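You operate a simulated robot arm through the tools that you are given. There is no shell and no other tool.

You run a simulated robot arm. Do the job below in one go: nothing can be reset, and whatever is moved stays where it is left.

TASK
Tighten the stool's screw on MID and cap its bare leg.
Fine: set the dial first; driver back in its dock.

The check looks at the end state, three seconds after you hand in, the way a careful person would. Anything else that was tipped, shoved, dropped, spilled or broken makes it a failure. A push-on lid holds only when it is set on centred and level and pressed home; a screw cap is set on level and turned clockwise until tight.

THE ROBOT
A 7-joint arm with a two-finger parallel gripper, fixed in place. Base frame: the origin is on the floor under the middle of its stand, x ahead of it, y to its left, z up. Lengths are in m, angles in rad, forces in N, time in s.
It reaches about 1.479 m from its shoulder. Its first joint turns from -2.897 to 2.897 rad. Payload 4.4 kg.
Tool frame: the origin (TCP) lies between the finger pads and is the grasp point; the fingertips stand 0.023 m ahead of it; z points along the fingers, y is the line along which they close. The gripper opens to 0.094 m. The fingers are 0.038 m wide and 0.01 m thick; the gripper's body (0.054 by 0.096 m) begins 0.039 m behind the TCP.
Orientation is that of the tool frame in the base frame, as a unit quaternion [x, y, z, w]. With the fingers straight down and closing along the base's y, the tool's x points along the base's -x, its y along +y and its z along -z.

THE INTERFACE
- The arm moves only by the tool drive_tool. Its argument "increments" is a list of rows, each an object (a shift or turn left out is 0, a gripper value left out holds the last) with "translation": the shift along the base's x, y, z in m, a list of three; "rot": the turn, a rotation vector about the base's x, y, z in rad, a list of three; "grip": the finger opening in m, from 0 to 0.094. In form: [{"translation": [tx, ty, tz], "rot": [ax, ay, az], "grip": grip}, ...]. A call has 1 to 20 rows; each row is the pose to reach, as a shift and turn from the pose commanded when the call began. A row lasts 0.2 s, in which the tool goes at most 0.05 m and 0.15 rad; a call with a longer step from one row to the next is refused whole, and so is a gripper value outside its range. Where a pose cannot be reached the arm comes as near as it can. A force on the tool above 40 N (or 10 N above the force at the start of the call, whichever is more), or a blocked arm, ends the call early, and 0.2 s more pass. The fingers move at their own pace (about 0.072 m/s each) and stop on an object; they squeeze with about 34 N. The grip force told is the motor's: it shows also when the fingers shut on nothing. Time passes only in rows, and 0.2 s behind the last, so rows that repeat a pose let the fingers close. The reply holds the time, the measured pose of the TCP, the force on the tool along the base axes, the opening and the grip force, in the units named above and with some noise, with the torque about the TCP (base axes, N m) and any sound that the robot's microphone picked up.
- Cameras (640 x 400 px; columns grow to the right, rows downward): "scene" is fixed at [0.0508, -0.6518, 1.6058]; the picture's right is [0.72, -0.69, 0.00], its down [-0.32, -0.33, -0.89] and it looks along [0.62, 0.64, -0.46] (base axes); focal length 338 px, centre (320, 200). "wrist" rides on the gripper at [0.086, 0.016, -0.075] in the tool frame; the picture's right is [-0.18, 0.98, 0.00], its down [-0.58, -0.11, -0.81] and it looks along [-0.79, -0.15, 0.59] (tool axes); focal length 243 px, centre (320, 200). There is no depth. A picture from a camera that has moved, and an enlarged one, comes with that camera's place and axes in the base frame and with its lens.
- get_image(camera): a new picture of that camera. The clock stands still meanwhile.
- close_up(camera, box): a new picture of the part [left, top, right, bottom] of that camera's present view, enlarged. The clock stands still meanwhile.
- job_done(): hands the job in; it is judged then, once.

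Nothing tells you positions but the pictures and the camera data. Unless the task says otherwise, let go and move clear before handing in.

The tools are called after "Call:" by a JSON object that holds its "method" and its "body". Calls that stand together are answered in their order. drive_tool: Moves the arm, as the interface text tells. Its arguments: {"type":"object","properties":{"increments":{"type":"array","items":{"type":"object","properties":{"translation":{"type":"array","items":{"type":"number"}},"rot":{"type":"array","items":{"type":"number"}},"grip":{"type":"number"}}}}},"required":["increments"]} The other tools are called the same way: get_image (camera) takes a picture; close_up (camera, box) takes an enlarged picture of a part of a camera's view; job_done () hands the job in.

At the start:

```text
time_s: 0.0
ee_pos: [0.5072, 0.3061, 1.2398]
orientation: [0.0, 1.0, -0.001, 0.0]
wrist_force: [0.6, -0.5, 0.6]
ft_torque: [-0.04, -0.01, -0.02]
grip_width: 0.0941
grip_force: 0.0
```

scene: 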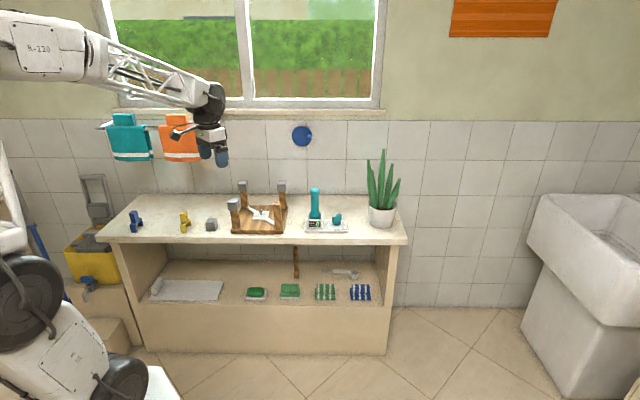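
wrist: 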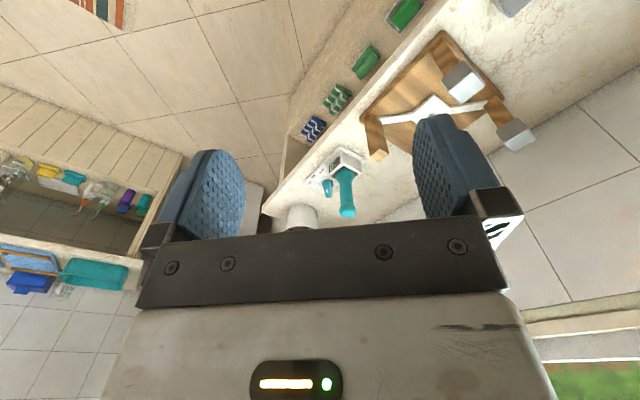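

I see a bench with an upside-down stool (three capped legs and one bare), a teal driver standing in a dock, and some small items. I'll take close-ups first to find out where things are.

Call:
{"method": "close_up", "body": {"camera": "scene", "box": [200, 160, 360, 260]}}

Call:
{"method": "close_up", "body": {"camera": "scene", "box": [100, 180, 260, 280]}}

Call:
{"method": "close_up", "body": {"camera": "scene", "box": [280, 170, 400, 245]}}

Call:
{"method": "close_up", "body": {"camera": "scene", "box": [140, 240, 400, 320]}}

Call:
{"method": "close_up", "body": {"camera": "wrist", "box": [280, 20, 560, 240]}}

```text
4.00 times, centred on (280, 210) of scene
camera zoom: at [0.0508, -0.6518, 1.6058], right [0.72, -0.69, 0.0], down [-0.32, -0.33, -0.89], along [0.62, 0.64, -0.46], focal length 1352 px, centre (480, 160)
```

zoom: 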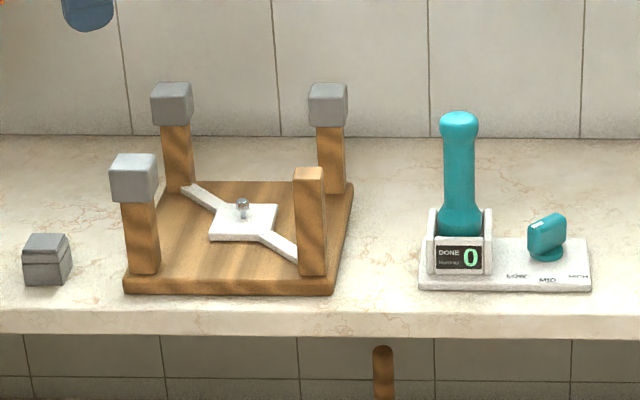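

```text
4.00 times, centred on (180, 230) of scene
camera zoom: at [0.0508, -0.6518, 1.6058], right [0.72, -0.69, 0.0], down [-0.32, -0.33, -0.89], along [0.62, 0.64, -0.46], focal length 1352 px, centre (880, 80)
```

zoom: 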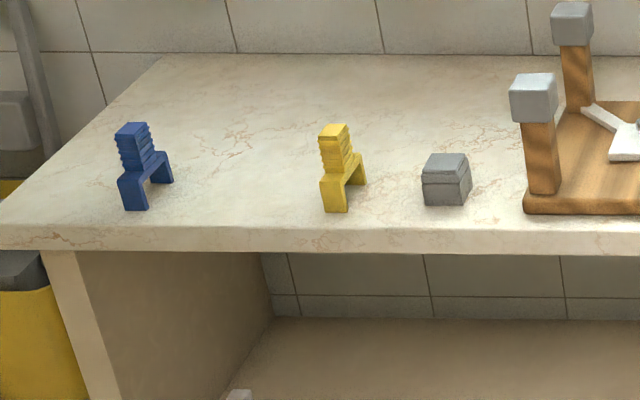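

```text
5.33 times, centred on (340, 208) of scene
camera zoom: at [0.0508, -0.6518, 1.6058], right [0.72, -0.69, 0.0], down [-0.32, -0.33, -0.89], along [0.62, 0.64, -0.46], focal length 1803 px, centre (213, 160)
```

zoom: 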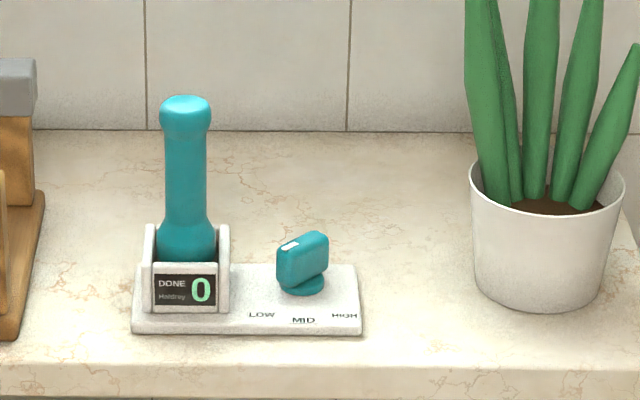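

```text
2.46 times, centred on (270, 280) of scene
camera zoom: at [0.0508, -0.6518, 1.6058], right [0.72, -0.69, 0.0], down [-0.32, -0.33, -0.89], along [0.62, 0.64, -0.46], focal length 832 px, centre (443, 3)
```

zoom: 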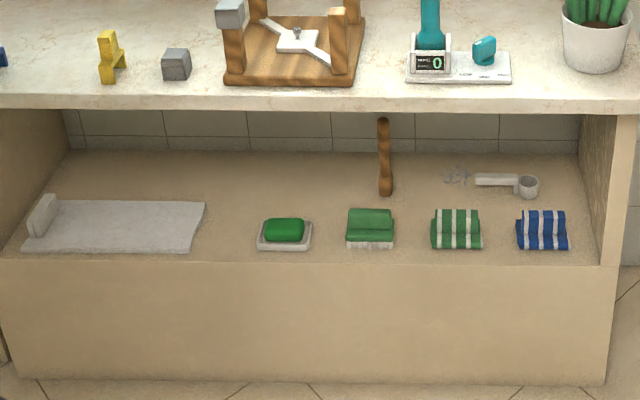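

```text
1.82 times, centred on (420, 130) of wrist
camera zoom: at [0.4208, 0.3223, 1.3173], right [0.18, 0.98, 0.0], down [0.58, -0.11, 0.81], along [0.79, -0.15, -0.59], focal length 441 px, centre (138, 327)
```

zoom: 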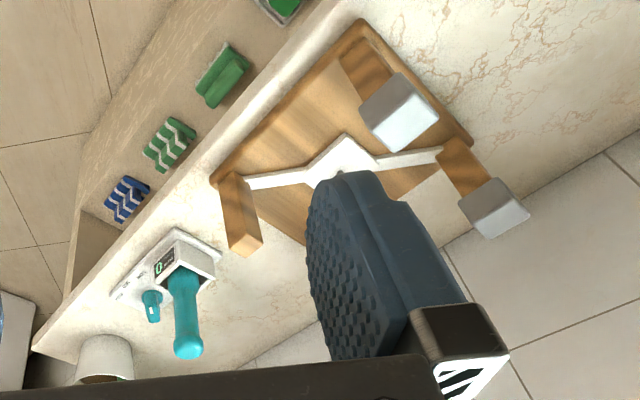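

Triangulating from the two views puts the bench top at about z≈0.80. The driver's top is near (0.94, 0.295, 0.98), the dial near (1.01, 0.24), and the stool is centred near (0.79, 0.51). I'll move the arm to look at the dial more closely before touching anything.

Call:
{"method": "drive_tool", "body": {"increments": [{"translation": [0.035, -0.012, -0.01], "rot": [0, 0, 0.08]}, {"translation": [0.07, -0.024, -0.02], "rot": [0, 0, 0.16]}, {"translation": [0.105, -0.036, -0.03], "rot": [0, 0, 0.24]}, {"translation": [0.14, -0.048, -0.04], "rot": [0, 0, 0.32]}, {"translation": [0.175, -0.06, -0.05], "rot": [0, 0, 0.4]}, {"translation": [0.21, -0.073, -0.06], "rot": [0, 0, 0.48]}, {"translation": [0.245, -0.085, -0.07], "rot": [0, 0, 0.56]}, {"translation": [0.28, -0.097, -0.08], "rot": [0, 0, 0.64]}, {"translation": [0.315, -0.109, -0.09], "rot": [0, 0, 0.72]}, {"translation": [0.35, -0.121, -0.1], "rot": [0, 0, 0.8]}, {"translation": [0.385, -0.134, -0.11], "rot": [0, 0, 0.9]}, {"translation": [0.42, -0.146, -0.12], "rot": [0, 0, 0.99]}]}}

Call:
{"method": "get_image", "body": {"camera": "wrist"}}

Call:
{"method": "get_image", "body": {"camera": "scene"}}

```text
time_s: 2.6
ee_pos: [0.9274, 0.1612, 1.121]
orientation: [-0.476, 0.88, 0.0, 0.0]
wrist_force: [0.5, -0.2, 0.5]
ft_torque: [0.04, -0.03, -0.02]
grip_width: 0.094
grip_force: 0.1
```

```text
taken
camera wrist: at [0.8652, 0.0977, 1.1965], right [-0.72, 0.69, 0.0], down [0.41, 0.43, 0.81], along [0.56, 0.58, -0.59], focal length 243 px, centre (320, 200)
```

wrist: 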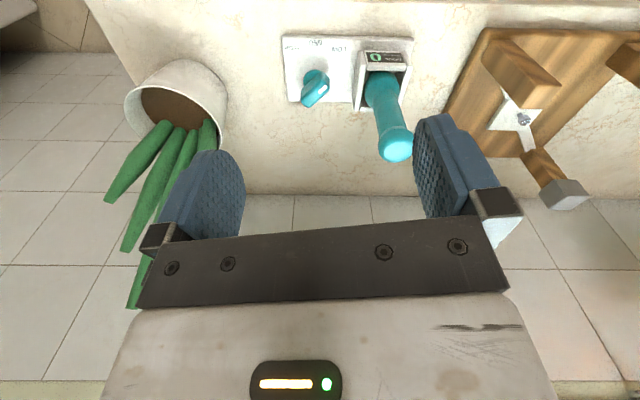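

```text
taken
```

scene: 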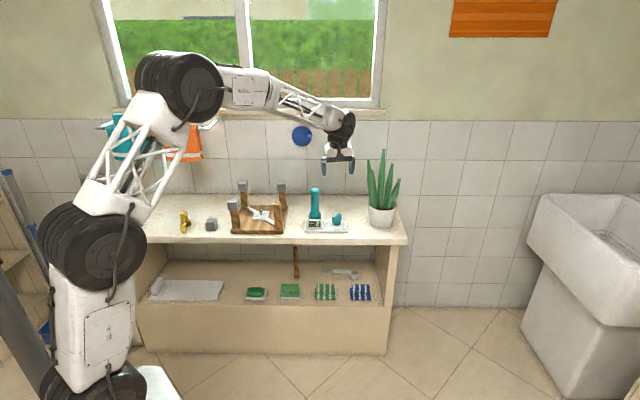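

Call:
{"method": "close_up", "body": {"camera": "wrist", "box": [270, 20, 430, 120]}}

Call:
{"method": "close_up", "body": {"camera": "wrist", "box": [440, 20, 640, 220]}}

```text
4.00 times, centred on (350, 70) of wrist
camera zoom: at [0.8652, 0.0977, 1.1965], right [-0.72, 0.69, 0.0], down [0.41, 0.43, 0.81], along [0.56, 0.58, -0.59], focal length 970 px, centre (200, 720)
```

zoom: 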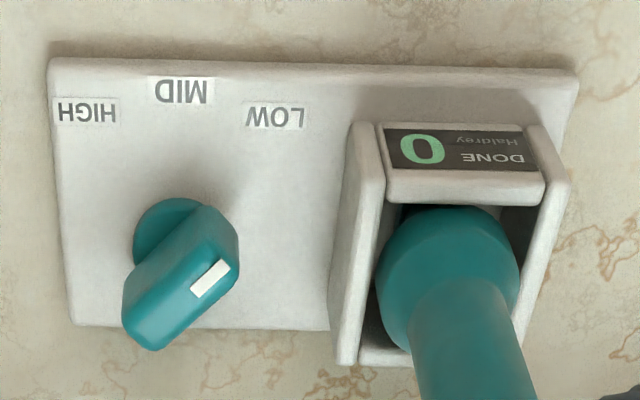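

```text
2.00 times, centred on (540, 120) of wrist
camera zoom: at [0.8652, 0.0977, 1.1965], right [-0.72, 0.69, 0.0], down [0.41, 0.43, 0.81], along [0.56, 0.58, -0.59], focal length 485 px, centre (-120, 360)
```

zoom: 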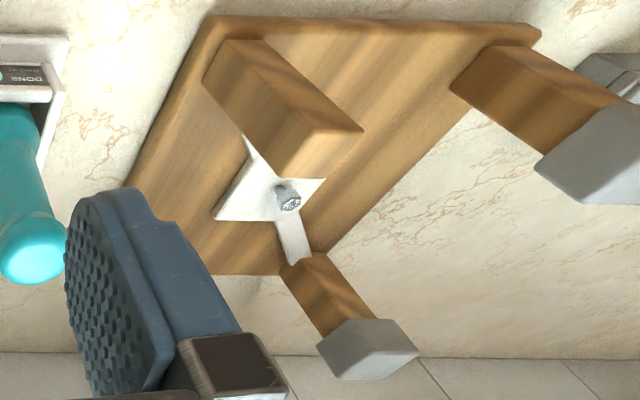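

Call:
{"method": "close_up", "body": {"camera": "wrist", "box": [290, 55, 346, 115]}}

Call:
{"method": "close_up", "body": {"camera": "scene", "box": [325, 205, 349, 235]}}

```text
6.67 times, centred on (318, 85) of wrist
camera zoom: at [0.8652, 0.0977, 1.1965], right [-0.72, 0.69, 0.0], down [0.41, 0.43, 0.81], along [0.56, 0.58, -0.59], focal length 1618 px, centre (333, 967)
```

zoom: 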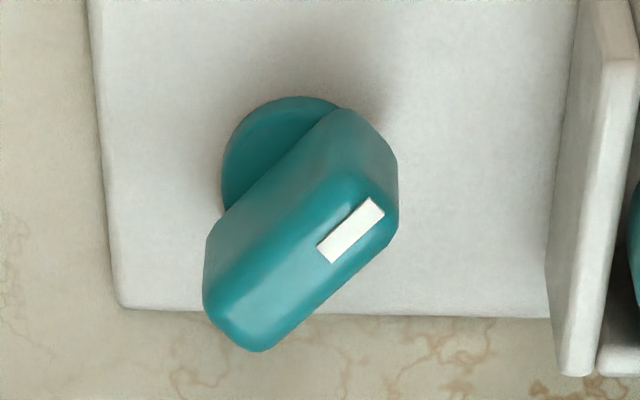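

```text
13.33 times, centred on (337, 220) of scene
camera zoom: at [0.0508, -0.6518, 1.6058], right [0.72, -0.69, 0.0], down [-0.32, -0.33, -0.89], along [0.62, 0.64, -0.46], focal length 4508 px, centre (93, -67)
```

zoom: 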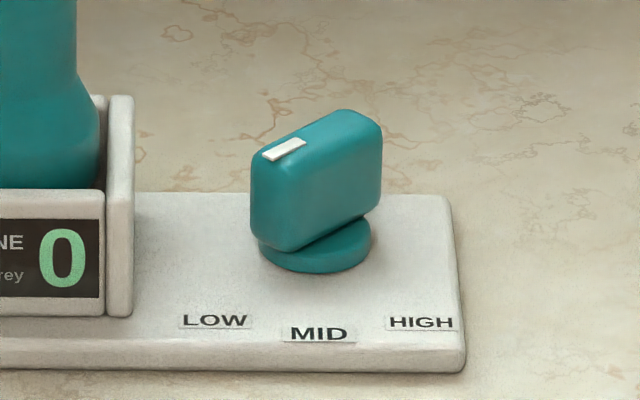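

Call:
{"method": "close_up", "body": {"camera": "scene", "box": [290, 95, 390, 185]}}

Call:
{"method": "close_up", "body": {"camera": "scene", "box": [225, 175, 295, 240]}}

Call:
{"method": "close_up", "body": {"camera": "scene", "box": [195, 205, 235, 240]}}

Call:
{"method": "close_up", "body": {"camera": "scene", "box": [295, 180, 350, 240]}}

```text
4.44 times, centred on (340, 140) of scene
camera zoom: at [0.0508, -0.6518, 1.6058], right [0.72, -0.69, 0.0], down [-0.32, -0.33, -0.89], along [0.62, 0.64, -0.46], focal length 1503 px, centre (231, 467)
```

zoom: 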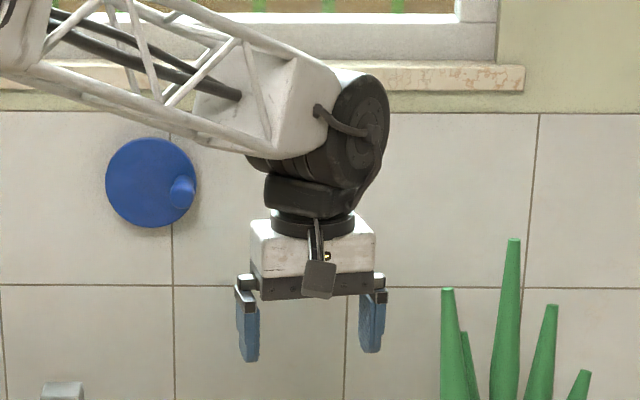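

```text
6.15 times, centred on (260, 208) of scene
camera zoom: at [0.0508, -0.6518, 1.6058], right [0.72, -0.69, 0.0], down [-0.32, -0.33, -0.89], along [0.62, 0.64, -0.46], focal length 2081 px, centre (689, 154)
```

zoom: 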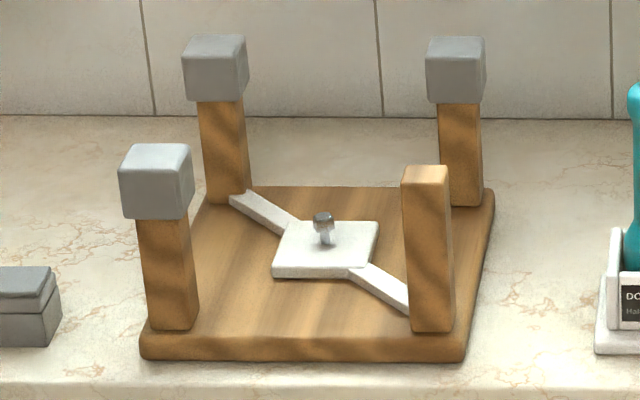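

```text
11.43 times, centred on (215, 222) of scene
camera zoom: at [0.0508, -0.6518, 1.6058], right [0.72, -0.69, 0.0], down [-0.32, -0.33, -0.89], along [0.62, 0.64, -0.46], focal length 3864 px, centre (1520, -57)
```

zoom: 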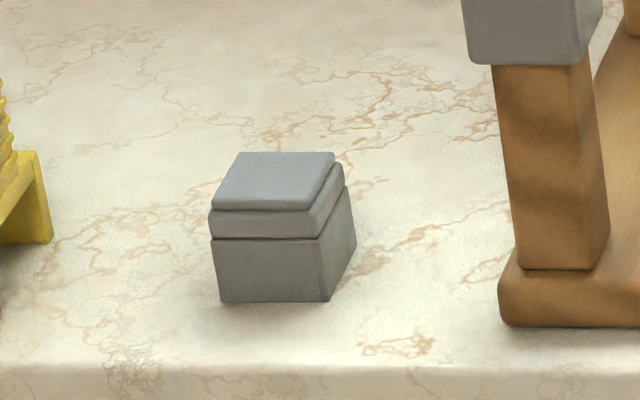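

```text
6.67 times, centred on (322, 210) of scene
camera zoom: at [0.0508, -0.6518, 1.6058], right [0.72, -0.69, 0.0], down [-0.32, -0.33, -0.89], along [0.62, 0.64, -0.46], focal length 2254 px, centre (303, 133)
```

zoom: 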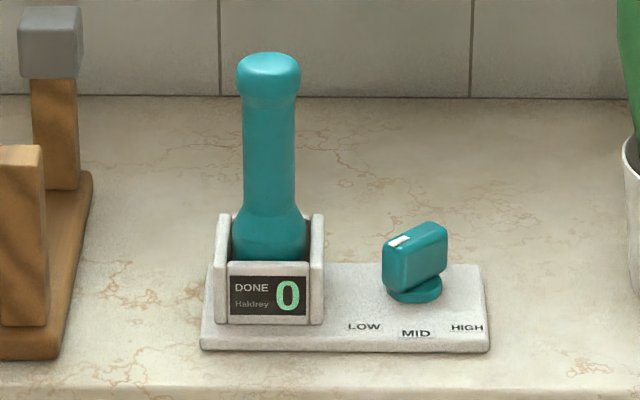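

The dial reads LOW: its mark points about 40° short of MID, and it sits near (1.004, 0.234) with its top at z≈0.86. I'll hover above it with the fingers lined up across its bar and check the alignment.

Call:
{"method": "drive_tool", "body": {"increments": [{"translation": [0.0096, 0.009, -0.011], "rot": [0, 0, -0.114], "grip": 0.05}, {"translation": [0.019, 0.018, -0.022], "rot": [0, 0, -0.228]}, {"translation": [0.0287, 0.027, -0.033], "rot": [0, 0, -0.342]}, {"translation": [0.038, 0.036, -0.045], "rot": [0, 0, -0.456]}, {"translation": [0.048, 0.0455, -0.056], "rot": [0, 0, -0.57]}, {"translation": [0.0575, 0.0545, -0.067], "rot": [0, 0, -0.684]}, {"translation": [0.067, 0.0637, -0.079], "rot": [0, 0, -0.798]}, {"translation": [0.0766, 0.0728, -0.09], "rot": [0, 0, -0.91]}, {"translation": [0.0766, 0.0728, -0.09], "rot": [0, 0, -0.91]}]}}

Call:
{"method": "get_image", "body": {"camera": "wrist"}}

Call:
{"method": "close_up", "body": {"camera": "wrist", "box": [260, 0, 420, 120]}}

```text
time_s: 4.6
ee_pos: [1.0055, 0.2345, 1.0309]
orientation: [-0.039, 0.999, 0.0, 0.0]
wrist_force: [-0.1, -0.1, 0.2]
ft_torque: [-0.04, -0.02, -0.04]
grip_width: 0.0503
grip_force: 0.1
```

```text
taken
camera wrist: at [0.9175, 0.243, 1.1072], right [0.11, 0.99, 0.0], down [0.59, -0.06, 0.81], along [0.8, -0.09, -0.59], focal length 243 px, centre (320, 200)
```

wrist: 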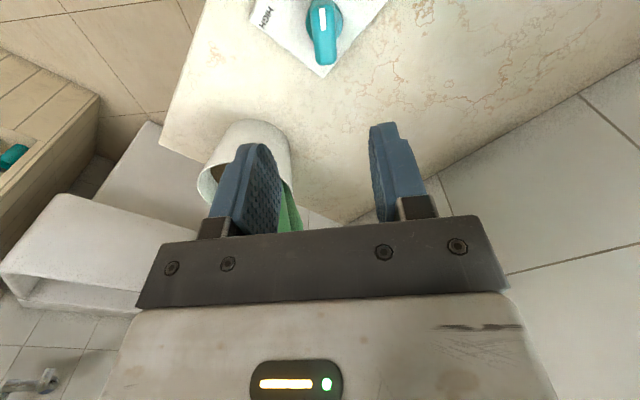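

```text
3.33 times, centred on (340, 60) of wrist
camera zoom: at [0.9175, 0.243, 1.1072], right [0.11, 0.99, 0.0], down [0.59, -0.06, 0.81], along [0.8, -0.09, -0.59], focal length 809 px, centre (253, 667)
```

zoom: 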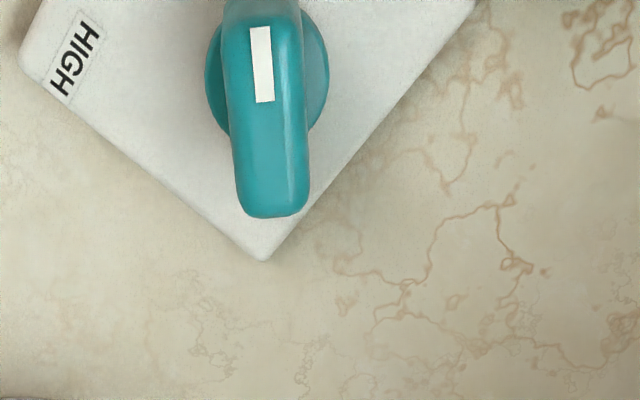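

The bar sits almost straight under the tool, at about 179°, with its centre near (1.0055, 0.2375). I'll come down partway, keeping the camera housing clear of the driver handle, and look again.

Call:
{"method": "drive_tool", "body": {"increments": [{"translation": [0.0, 0.003, -0.02], "rot": [0, 0, 0.042], "grip": 0.05}, {"translation": [0.0, 0.003, -0.05], "rot": [0, 0, 0.042]}, {"translation": [0.0, 0.003, -0.08], "rot": [0, 0, 0.042]}, {"translation": [0.0, 0.003, -0.11], "rot": [0, 0, 0.042]}, {"translation": [0.0, 0.003, -0.13], "rot": [0, 0, 0.042]}, {"translation": [0.0, 0.003, -0.13], "rot": [0, 0, 0.042]}]}}

Call:
{"method": "get_image", "body": {"camera": "wrist"}}

Call:
{"method": "close_up", "body": {"camera": "scene", "box": [280, 150, 400, 245]}}

```text
time_s: 6.0
ee_pos: [1.0057, 0.2354, 0.9021]
orientation: [-0.061, 0.998, 0.0, 0.0]
wrist_force: [0.1, 0.8, -0.4]
ft_torque: [0.01, -0.02, -0.02]
grip_width: 0.05
grip_force: 0.1
```

```text
taken
camera wrist: at [0.9167, 0.2417, 0.978], right [0.06, 1.0, 0.0], down [0.59, -0.04, 0.81], along [0.8, -0.05, -0.59], focal length 243 px, centre (320, 200)
```

wrist: 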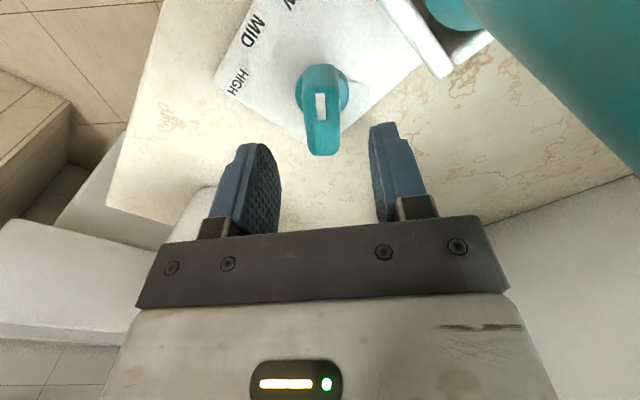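

```text
4.21 times, centred on (340, 198) of scene
camera zoom: at [0.0508, -0.6518, 1.6058], right [0.72, -0.69, 0.0], down [-0.32, -0.33, -0.89], along [0.62, 0.64, -0.46], focal length 1424 px, centre (236, 210)
```

zoom: 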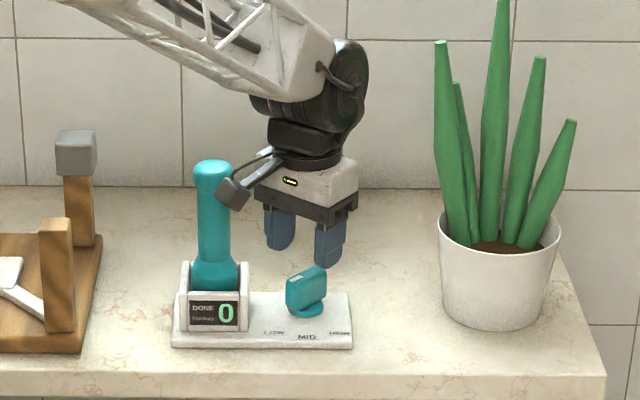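

The bar is centred between the fingers. I'll lower to grasp height and close on it.

Call:
{"method": "drive_tool", "body": {"increments": [{"translation": [0.0, 0.001, -0.02], "grip": 0.05}, {"translation": [0.0, 0.001, -0.04]}, {"translation": [0.0, 0.001, -0.049]}, {"translation": [0.0, 0.001, -0.049]}, {"translation": [0.0, 0.001, -0.049], "grip": 0.0}, {"translation": [0.0, 0.001, -0.049], "grip": 0.0}, {"translation": [0.0, 0.001, -0.049], "grip": 0.0}, {"translation": [0.0, 0.001, -0.049], "grip": 0.0}]}}

Call:
{"method": "get_image", "body": {"camera": "wrist"}}

```text
time_s: 7.8
ee_pos: [1.0057, 0.2374, 0.8525]
orientation: [-0.061, 0.998, 0.0, 0.0]
wrist_force: [12.4, -15.5, -4.1]
ft_torque: [0.06, -1.27, -0.09]
grip_width: 0.022
grip_force: 45.1
```

```text
taken
camera wrist: at [0.9175, 0.2423, 0.9283], right [0.06, 1.0, 0.0], down [0.59, -0.04, 0.81], along [0.81, -0.05, -0.59], focal length 243 px, centre (320, 200)
```

wrist: 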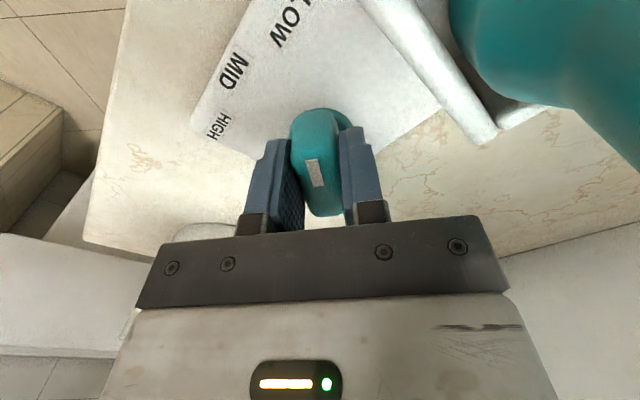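

The grip is on and the bar has lined up with the fingers. There's some sideways force, so I'll relieve it by nudging the tool and see how the force changes.

Call:
{"method": "drive_tool", "body": {"increments": [{"translation": [0.001, -0.001, 0.0], "grip": 0.0}, {"translation": [0.001, -0.001, 0.0]}]}}

Call:
{"method": "close_up", "body": {"camera": "wrist", "box": [240, 60, 400, 240]}}

```text
time_s: 8.4
ee_pos: [1.0056, 0.2368, 0.8522]
orientation: [-0.061, 0.998, 0.0, 0.001]
wrist_force: [4.1, -2.7, -5.0]
ft_torque: [0.17, -1.46, -0.03]
grip_width: 0.0217
grip_force: 45.4
```

```text
2.22 times, centred on (320, 150) of wrist
camera zoom: at [0.9176, 0.2422, 0.9284], right [0.06, 1.0, 0.0], down [0.59, -0.04, 0.81], along [0.8, -0.05, -0.59], focal length 539 px, centre (320, 311)
```

zoom: 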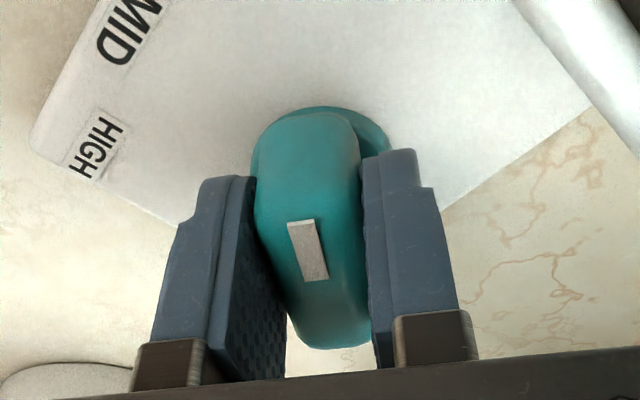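

The force has eased, so the tool is on the dial's axis. I'll turn it counter-clockwise in small steps toward MID.

Call:
{"method": "drive_tool", "body": {"increments": [{"rot": [0, 0, 0.05], "grip": 0.0}, {"rot": [0, 0, 0.1]}, {"rot": [0, 0, 0.15]}, {"rot": [0, 0, 0.2]}]}}

```text
time_s: 9.4
ee_pos: [1.0063, 0.2362, 0.8541]
orientation: [-0.161, 0.987, 0.0, 0.0]
wrist_force: [8.1, -3.2, -5.3]
ft_torque: [0.32, -0.94, -0.02]
grip_width: 0.022
grip_force: 45.0
```

Call:
{"method": "drive_tool", "body": {"increments": [{"translation": [0.0004, -0.0002, 0], "rot": [0, 0, 0.06], "grip": 0.0}, {"translation": [0.0006, -0.0003, 0], "rot": [0, 0, 0.12]}, {"translation": [0.0006, -0.0003, 0], "rot": [0, 0, 0.18]}, {"translation": [0.0006, -0.0003, 0], "rot": [0, 0, 0.24]}]}}

Call:
{"method": "get_image", "body": {"camera": "wrist"}}

```text
time_s: 10.4
ee_pos: [1.0067, 0.2345, 0.8516]
orientation: [-0.276, 0.961, 0.0, 0.0]
wrist_force: [-5.0, -29.3, 7.7]
ft_torque: [-0.9, 1.22, -0.05]
grip_width: 0.0218
grip_force: 45.3
```

```text
taken
camera wrist: at [0.9242, 0.2023, 0.9284], right [-0.37, 0.93, 0.0], down [0.55, 0.22, 0.81], along [0.75, 0.3, -0.59], focal length 243 px, centre (320, 200)
```

wrist: 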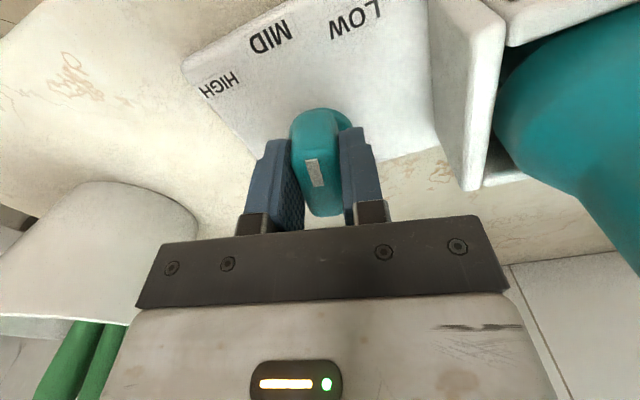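

The sideways force rose to −29 N in y, so I'll ease the tool in −y before turning further.

Call:
{"method": "drive_tool", "body": {"increments": [{"translation": [-0.0003, -0.001, 0], "grip": 0.0}, {"translation": [-0.0004, -0.002, 0]}]}}

```text
time_s: 11.0
ee_pos: [1.0069, 0.235, 0.8527]
orientation: [-0.278, 0.961, 0.0, 0.001]
wrist_force: [35.0, -7.8, -7.3]
ft_torque: [-0.44, 0.53, -0.14]
grip_width: 0.0221
grip_force: 44.8
```

I'll let go, re-centre using the picture, and grip again so I don't load the dial sideways.

Call:
{"method": "drive_tool", "body": {"increments": [{"grip": 0.045}, {"grip": 0.045}, {"grip": 0.045}]}}

Call:
{"method": "close_up", "body": {"camera": "wrist", "box": [220, 0, 420, 240]}}

```text
time_s: 11.8
ee_pos: [1.0053, 0.2339, 0.8516]
orientation: [-0.278, 0.961, 0.0, 0.0]
wrist_force: [0.1, -0.2, -0.3]
ft_torque: [0.0, 0.0, 0.03]
grip_width: 0.0452
grip_force: 0.1
```

```text
1.67 times, centred on (320, 120) of wrist
camera zoom: at [0.9232, 0.2017, 0.9283], right [-0.37, 0.93, 0.0], down [0.55, 0.22, 0.81], along [0.75, 0.3, -0.59], focal length 404 px, centre (320, 333)
```

zoom: 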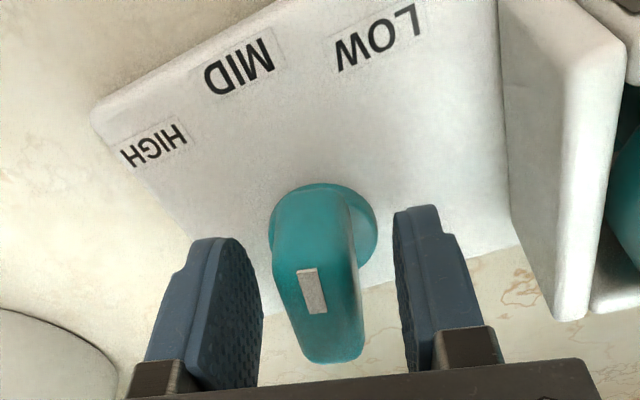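

Call:
{"method": "drive_tool", "body": {"increments": [{"grip": 0.0}, {"grip": 0.0}, {"grip": 0.0}, {"grip": 0.0}]}}

```text
time_s: 12.8
ee_pos: [1.0056, 0.2329, 0.8529]
orientation: [-0.277, 0.961, 0.0, 0.001]
wrist_force: [-0.4, 0.2, -0.5]
ft_torque: [0.02, 0.01, 0.0]
grip_width: 0.022
grip_force: 44.5
```

Gripped again with no residual force, so it is centred now. I'll turn the remaining 0.22 rad to MID.

Call:
{"method": "drive_tool", "body": {"increments": [{"translation": [0.0002, -0.00015, 0], "rot": [0, 0, 0.055], "grip": 0.0}, {"translation": [0.0004, -0.0003, 0], "rot": [0, 0, 0.11]}, {"translation": [0.0006, -0.00045, 0], "rot": [0, 0, 0.165]}, {"translation": [0.0008, -0.0006, 0], "rot": [0, 0, 0.222]}, {"translation": [0.0008, -0.0006, 0], "rot": [0, 0, 0.222]}]}}

Call:
{"method": "get_image", "body": {"camera": "wrist"}}

```text
time_s: 14.0
ee_pos: [1.0059, 0.2331, 0.8526]
orientation: [-0.383, 0.924, 0.0, -0.001]
wrist_force: [21.9, -9.0, -1.0]
ft_torque: [-0.98, 0.88, -0.12]
grip_width: 0.022
grip_force: 44.9
```

```text
taken
camera wrist: at [0.9331, 0.1834, 0.9282], right [-0.56, 0.83, 0.0], down [0.49, 0.33, 0.81], along [0.67, 0.45, -0.59], focal length 243 px, centre (320, 200)
```

wrist: 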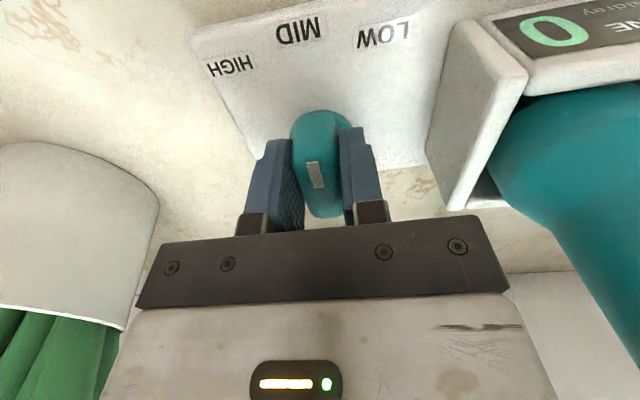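

The tool now reads 45°, so the mark should point at MID. I'll open, rise straight up and check.

Call:
{"method": "drive_tool", "body": {"increments": [{"grip": 0.05}, {"grip": 0.05}, {"grip": 0.05}, {"translation": [0, 0, 0.03]}, {"translation": [0, 0, 0.07]}, {"translation": [0, 0, 0.11]}, {"translation": [0, 0, 0.15]}, {"translation": [0, 0, 0.19]}, {"translation": [-0.03, -0.03, 0.22]}, {"translation": [-0.04, -0.04, 0.24]}]}}

Call:
{"method": "get_image", "body": {"camera": "wrist"}}

Call:
{"method": "close_up", "body": {"camera": "scene", "box": [295, 180, 350, 240]}}

```text
refused: row 9 steps farther than a row can; nothing moved
```

```text
taken
camera wrist: at [0.9331, 0.1834, 0.9282], right [-0.56, 0.83, 0.0], down [0.49, 0.33, 0.81], along [0.67, 0.45, -0.59], focal length 243 px, centre (320, 200)
```

wrist: 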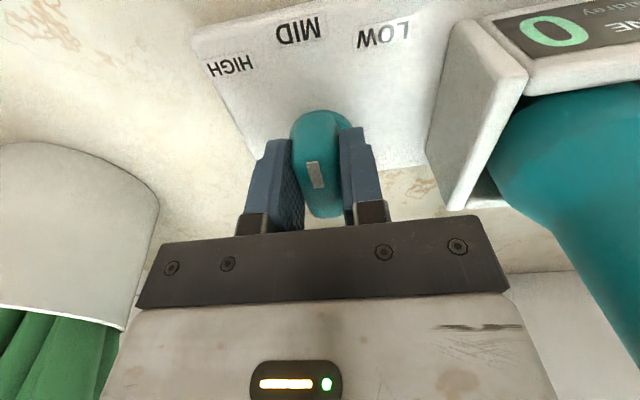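

```text
6.67 times, centred on (322, 210) of scene
camera zoom: at [0.0508, -0.6518, 1.6058], right [0.72, -0.69, 0.0], down [-0.32, -0.33, -0.89], along [0.62, 0.64, -0.46], focal length 2254 px, centre (303, 133)
```

zoom: 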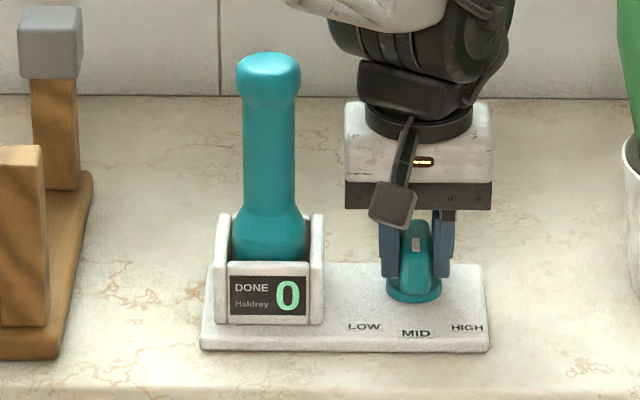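

That call was refused because one step was too long, so nothing moved. I'll send it again with smaller steps.

Call:
{"method": "drive_tool", "body": {"increments": [{"grip": 0.05}, {"grip": 0.05}, {"grip": 0.05}, {"translation": [0, 0, 0.03]}, {"translation": [0, 0, 0.07]}, {"translation": [0, 0, 0.11]}, {"translation": [0, 0, 0.15]}, {"translation": [0, 0, 0.19]}, {"translation": [-0.02, -0.02, 0.21]}, {"translation": [-0.04, -0.04, 0.23]}]}}

Call:
{"method": "get_image", "body": {"camera": "wrist"}}

Call:
{"method": "close_up", "body": {"camera": "scene", "box": [295, 180, 350, 240]}}

Call:
{"method": "close_up", "body": {"camera": "wrist", "box": [240, 0, 480, 140]}}

```text
time_s: 16.2
ee_pos: [0.9669, 0.1935, 1.0806]
orientation: [-0.383, 0.924, 0.0, -0.001]
wrist_force: [-0.4, 0.0, -1.5]
ft_torque: [0.0, -0.01, -0.02]
grip_width: 0.05
grip_force: 0.1
```

```text
taken
camera wrist: at [0.8936, 0.1438, 1.1565], right [-0.56, 0.83, 0.0], down [0.49, 0.33, 0.81], along [0.66, 0.45, -0.59], focal length 243 px, centre (320, 200)
```

wrist: 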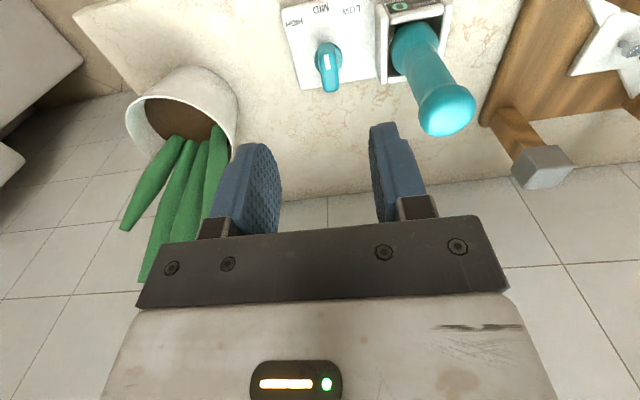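

```text
6.67 times, centred on (322, 210) of scene
camera zoom: at [0.0508, -0.6518, 1.6058], right [0.72, -0.69, 0.0], down [-0.32, -0.33, -0.89], along [0.62, 0.64, -0.46], focal length 2254 px, centre (303, 133)
```

zoom: 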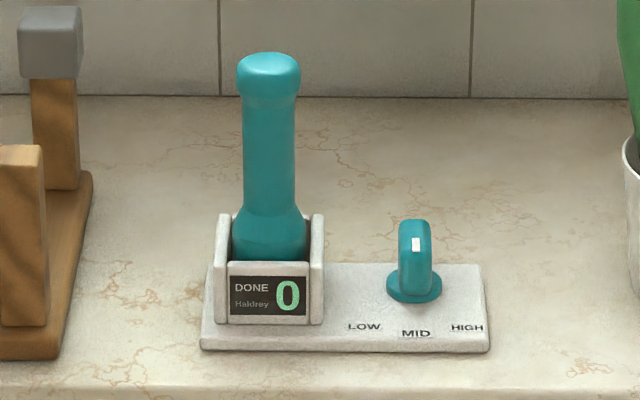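

```text
2.67 times, centred on (360, 70) of wrist
camera zoom: at [0.8936, 0.1438, 1.1565], right [-0.56, 0.83, 0.0], down [0.49, 0.33, 0.81], along [0.66, 0.45, -0.59], focal length 647 px, centre (213, 547)
```

zoom: 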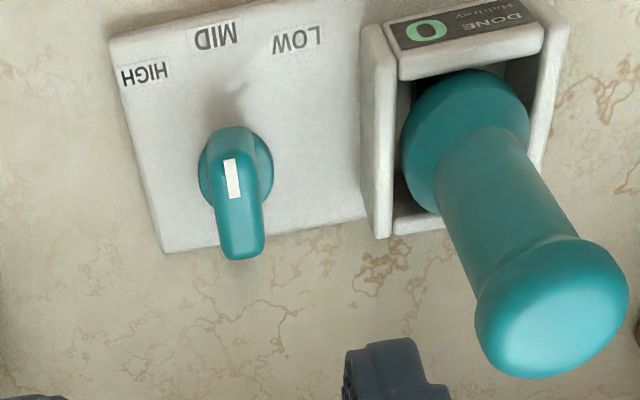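

The dial now points at MID. Next I'll hover over the driver, which stands near (0.933, 0.298) with its top at about 0.988, to check alignment before gripping it from above.

Call:
{"method": "drive_tool", "body": {"increments": [{"translation": [-0.005, 0.026, 0.0], "grip": 0.094}, {"translation": [-0.015, 0.052, 0.0]}, {"translation": [-0.025, 0.078, 0.0]}, {"translation": [-0.034, 0.1045, 0.0]}, {"translation": [-0.034, 0.1045, 0.0]}]}}

Call:
{"method": "get_image", "body": {"camera": "wrist"}}

Call:
{"method": "close_up", "body": {"camera": "scene", "box": [270, 130, 370, 240]}}

```text
time_s: 17.4
ee_pos: [0.9332, 0.2973, 1.0805]
orientation: [-0.381, 0.925, 0.0, 0.0]
wrist_force: [0.0, 0.4, 0.0]
ft_torque: [-0.02, -0.01, 0.01]
grip_width: 0.094
grip_force: 0.1
```

```text
taken
camera wrist: at [0.8601, 0.2469, 1.1559], right [-0.56, 0.83, 0.0], down [0.49, 0.33, 0.81], along [0.67, 0.45, -0.59], focal length 243 px, centre (320, 200)
```

wrist: 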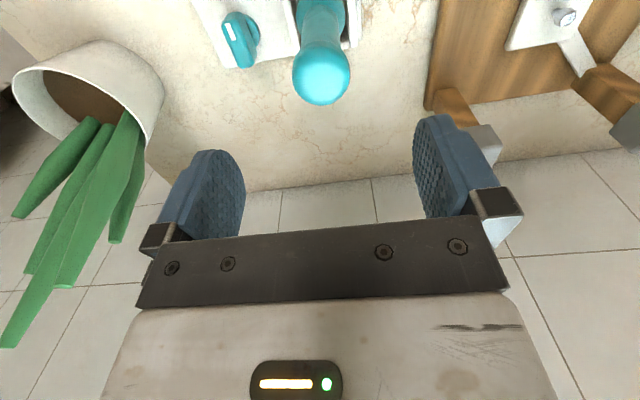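

```text
3.64 times, centred on (320, 185) of scene
camera zoom: at [0.0508, -0.6518, 1.6058], right [0.72, -0.69, 0.0], down [-0.32, -0.33, -0.89], along [0.62, 0.64, -0.46], focal length 1230 px, centre (320, 254)
```

zoom: 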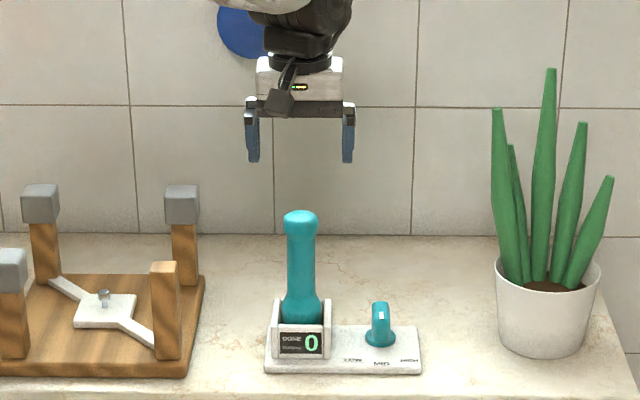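

The driver is centred under the tool. I'll lower with the fingers wide, watching the force, until the head sits just short of the palm.

Call:
{"method": "drive_tool", "body": {"increments": [{"translation": [0.0012, 0.0012, -0.03], "grip": 0.094}, {"translation": [0.0012, 0.0012, -0.06]}, {"translation": [0.0012, 0.0012, -0.09]}, {"translation": [0.0012, 0.0012, -0.11]}, {"translation": [0.0012, 0.0012, -0.12]}, {"translation": [0.0012, 0.0012, -0.125]}, {"translation": [0.0012, 0.0012, -0.1275]}, {"translation": [0.0012, 0.0012, -0.1275]}]}}

Call:
{"method": "get_image", "body": {"camera": "wrist"}}

Call:
{"method": "close_up", "body": {"camera": "scene", "box": [285, 160, 355, 240]}}

```text
time_s: 19.2
ee_pos: [0.935, 0.2984, 0.9557]
orientation: [-0.382, 0.924, 0.0, 0.0]
wrist_force: [0.6, -0.4, -0.3]
ft_torque: [0.02, 0.03, -0.02]
grip_width: 0.0939
grip_force: 0.1
```

```text
taken
camera wrist: at [0.8612, 0.2495, 1.0307], right [-0.56, 0.83, 0.0], down [0.49, 0.33, 0.81], along [0.67, 0.45, -0.59], focal length 243 px, centre (320, 200)
```

wrist: 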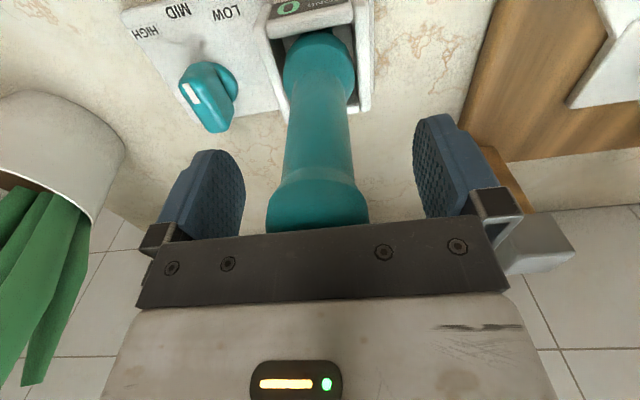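

```text
5.00 times, centred on (320, 200) of scene
camera zoom: at [0.0508, -0.6518, 1.6058], right [0.72, -0.69, 0.0], down [-0.32, -0.33, -0.89], along [0.62, 0.64, -0.46], focal length 1690 px, centre (320, 200)
```

zoom: 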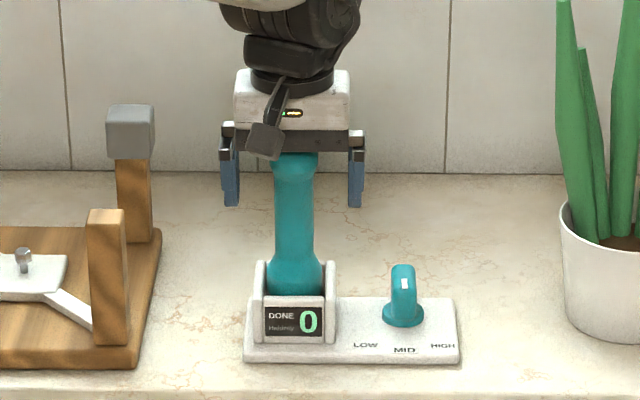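

Clear on both sides with no contact. Closing on the handle.

Call:
{"method": "drive_tool", "body": {"increments": [{"grip": 0.0}, {"grip": 0.0}, {"grip": 0.0}, {"grip": 0.0}, {"grip": 0.0}]}}

Call:
{"method": "close_up", "body": {"camera": "scene", "box": [285, 160, 355, 240]}}

Call:
{"method": "get_image", "body": {"camera": "wrist"}}

```text
time_s: 20.4
ee_pos: [0.9338, 0.2981, 0.9541]
orientation: [-0.382, 0.924, 0.0, -0.001]
wrist_force: [0.3, -1.0, 1.2]
ft_torque: [-0.01, -0.03, -0.02]
grip_width: 0.0413
grip_force: 34.3
```

```text
5.00 times, centred on (320, 200) of scene
camera zoom: at [0.0508, -0.6518, 1.6058], right [0.72, -0.69, 0.0], down [-0.32, -0.33, -0.89], along [0.62, 0.64, -0.46], focal length 1690 px, centre (320, 200)
```

zoom: 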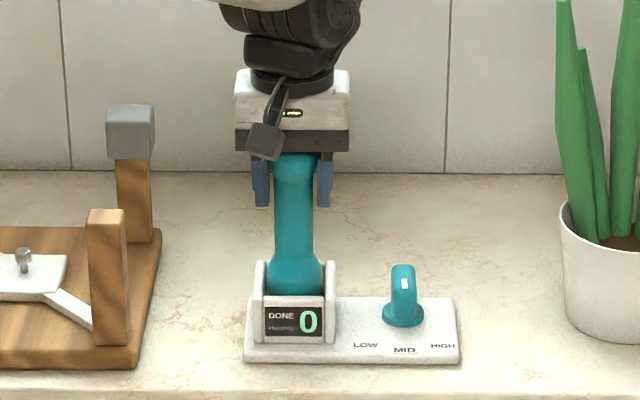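

```text
taken
camera wrist: at [0.8612, 0.2495, 1.0308], right [-0.56, 0.83, 0.0], down [0.49, 0.33, 0.81], along [0.67, 0.45, -0.59], focal length 243 px, centre (320, 200)
```

wrist: 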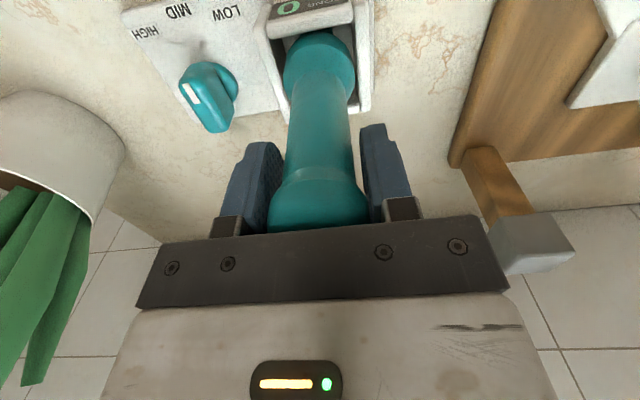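

Firm grip at 41 mm with no side load. I'm noting this as the dock pose, and I'll lift straight up.

Call:
{"method": "drive_tool", "body": {"increments": [{"translation": [0, 0, 0.01], "grip": 0.0}, {"translation": [0, 0, 0.025]}, {"translation": [0, 0, 0.045]}, {"translation": [0, 0, 0.07]}, {"translation": [0, 0, 0.095]}, {"translation": [0, 0, 0.12]}, {"translation": [0, 0, 0.12]}]}}

Call:
{"method": "close_up", "body": {"camera": "scene", "box": [270, 130, 370, 240]}}

Call:
{"method": "get_image", "body": {"camera": "wrist"}}

```text
time_s: 22.0
ee_pos: [0.9335, 0.2986, 1.0747]
orientation: [-0.381, 0.924, 0.001, 0.0]
wrist_force: [-0.2, -0.1, -5.2]
ft_torque: [0.01, 0.01, -0.02]
grip_width: 0.041
grip_force: 34.2
```

```text
3.64 times, centred on (320, 185) of scene
camera zoom: at [0.0508, -0.6518, 1.6058], right [0.72, -0.69, 0.0], down [-0.32, -0.33, -0.89], along [0.62, 0.64, -0.46], focal length 1230 px, centre (320, 254)
```

zoom: 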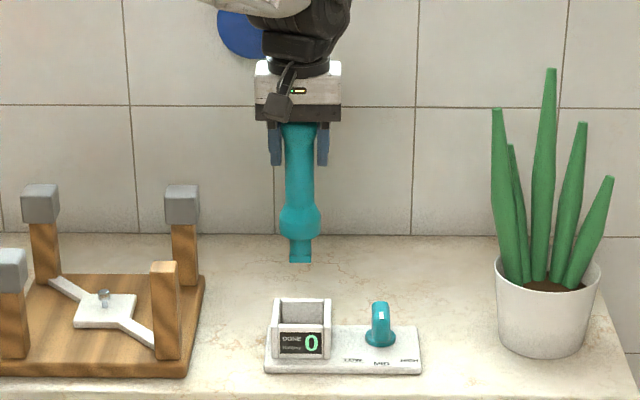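

```text
taken
camera wrist: at [0.8614, 0.2504, 1.1503], right [-0.56, 0.83, 0.0], down [0.49, 0.33, 0.81], along [0.67, 0.45, -0.59], focal length 243 px, centre (320, 200)
```

wrist: 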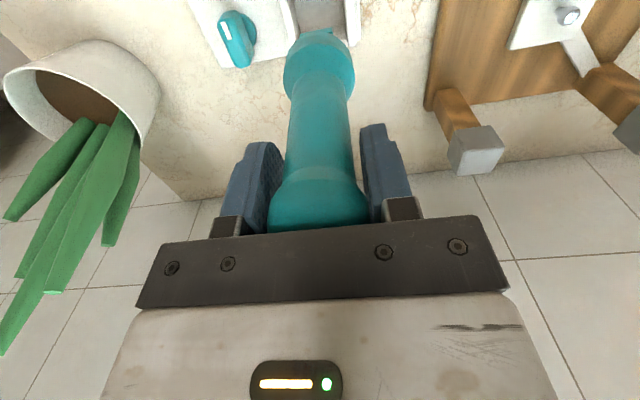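

Call:
{"method": "close_up", "body": {"camera": "scene", "box": [300, 165, 330, 210]}}

Call:
{"method": "close_up", "body": {"camera": "scene", "box": [245, 195, 280, 235]}}

Call:
{"method": "close_up", "body": {"camera": "wrist", "box": [500, 0, 640, 140]}}

Call:
{"method": "close_up", "body": {"camera": "wrist", "box": [260, 0, 400, 120]}}

```text
8.89 times, centred on (315, 188) of scene
camera zoom: at [0.0508, -0.6518, 1.6058], right [0.72, -0.69, 0.0], down [-0.32, -0.33, -0.89], along [0.62, 0.64, -0.46], focal length 3005 px, centre (364, 311)
```

zoom: 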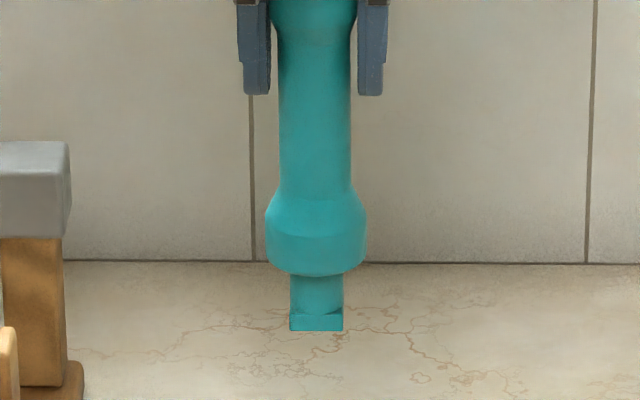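

```text
10.00 times, centred on (262, 215) of scene
camera zoom: at [0.0508, -0.6518, 1.6058], right [0.72, -0.69, 0.0], down [-0.32, -0.33, -0.89], along [0.62, 0.64, -0.46], focal length 3381 px, centre (895, 50)
```

zoom: 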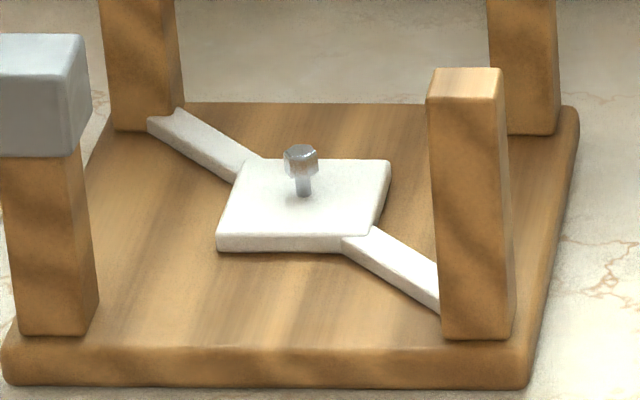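

```text
2.86 times, centred on (570, 70) of wrist
camera zoom: at [0.8614, 0.2504, 1.1503], right [-0.56, 0.83, 0.0], down [0.49, 0.33, 0.81], along [0.67, 0.45, -0.59], focal length 693 px, centre (-394, 571)
```

zoom: 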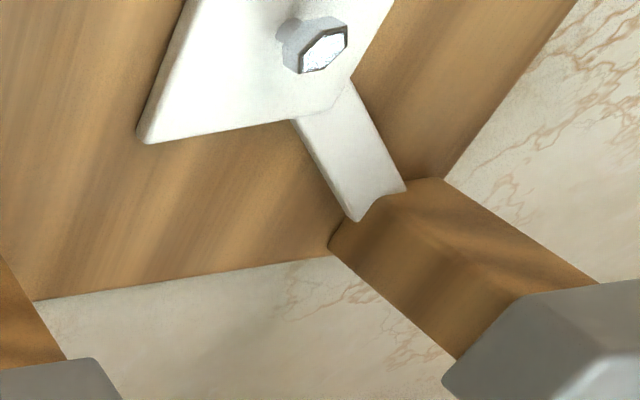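

```text
3.33 times, centred on (330, 60) of wrist
camera zoom: at [0.8614, 0.2504, 1.1503], right [-0.56, 0.83, 0.0], down [0.49, 0.33, 0.81], along [0.67, 0.45, -0.59], focal length 809 px, centre (287, 667)
```

zoom: 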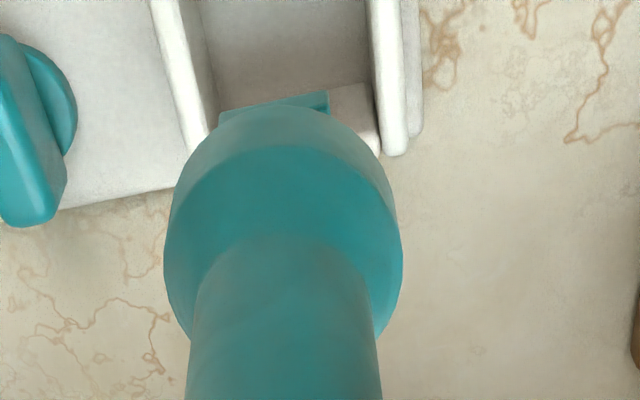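

The driver is out. It weighs about 0.5 kg and ends in a square socket nose about 0.142 m below the grasp point. The screw is a raised hex head near (0.791, 0.509), with its top at z≈0.857. I'll carry the driver there high enough to clear the legs.

Call:
{"method": "drive_tool", "body": {"increments": [{"translation": [0, 0, 0.03], "grip": 0.0}, {"translation": [0, 0, 0.055]}, {"translation": [-0.018, 0.026, 0.055]}, {"translation": [-0.036, 0.053, 0.055]}, {"translation": [-0.054, 0.079, 0.055]}, {"translation": [-0.072, 0.105, 0.055]}, {"translation": [-0.09, 0.132, 0.055]}, {"translation": [-0.107, 0.158, 0.055]}, {"translation": [-0.125, 0.184, 0.055]}, {"translation": [-0.1425, 0.2104, 0.055]}, {"translation": [-0.1425, 0.2104, 0.055]}, {"translation": [-0.1425, 0.2104, 0.055]}]}}

Call:
{"method": "get_image", "body": {"camera": "wrist"}}

Call:
{"method": "close_up", "body": {"camera": "scene", "box": [220, 120, 310, 240]}}

Call:
{"method": "close_up", "body": {"camera": "wrist", "box": [240, 0, 400, 120]}}

```text
time_s: 24.6
ee_pos: [0.7912, 0.5091, 1.1296]
orientation: [-0.382, 0.924, 0.001, -0.001]
wrist_force: [-0.1, -0.7, -5.2]
ft_torque: [0.01, -0.02, 0.02]
grip_width: 0.041
grip_force: 34.3
```

```text
taken
camera wrist: at [0.7171, 0.4598, 1.2052], right [-0.56, 0.83, 0.0], down [0.49, 0.33, 0.81], along [0.67, 0.45, -0.59], focal length 243 px, centre (320, 200)
```

wrist: 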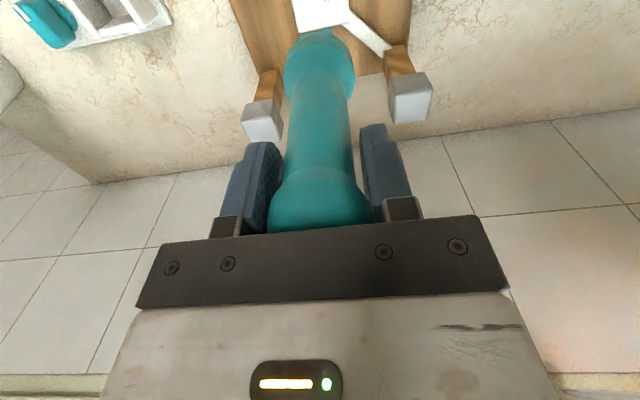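

```text
3.33 times, centred on (265, 180) of scene
camera zoom: at [0.0508, -0.6518, 1.6058], right [0.72, -0.69, 0.0], down [-0.32, -0.33, -0.89], along [0.62, 0.64, -0.46], focal length 1127 px, centre (503, 267)
```

zoom: 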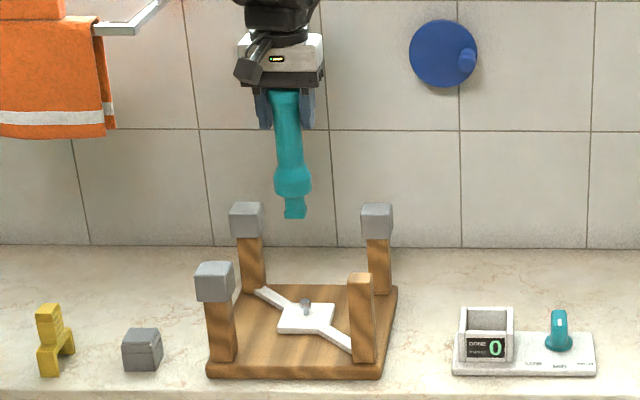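

```text
3.33 times, centred on (320, 60) of wrist
camera zoom: at [0.7171, 0.4598, 1.2052], right [-0.56, 0.83, 0.0], down [0.49, 0.33, 0.81], along [0.67, 0.45, -0.59], focal length 809 px, centre (320, 667)
```

zoom: 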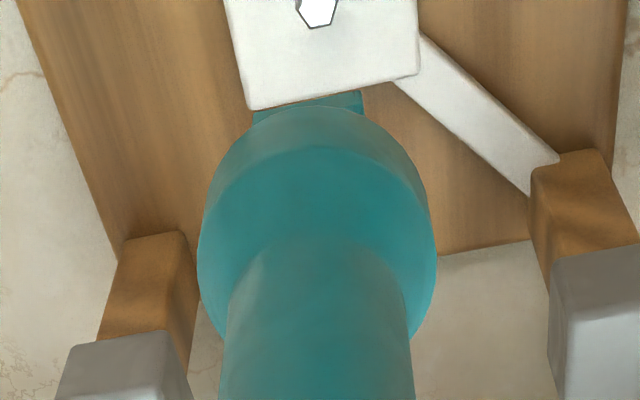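

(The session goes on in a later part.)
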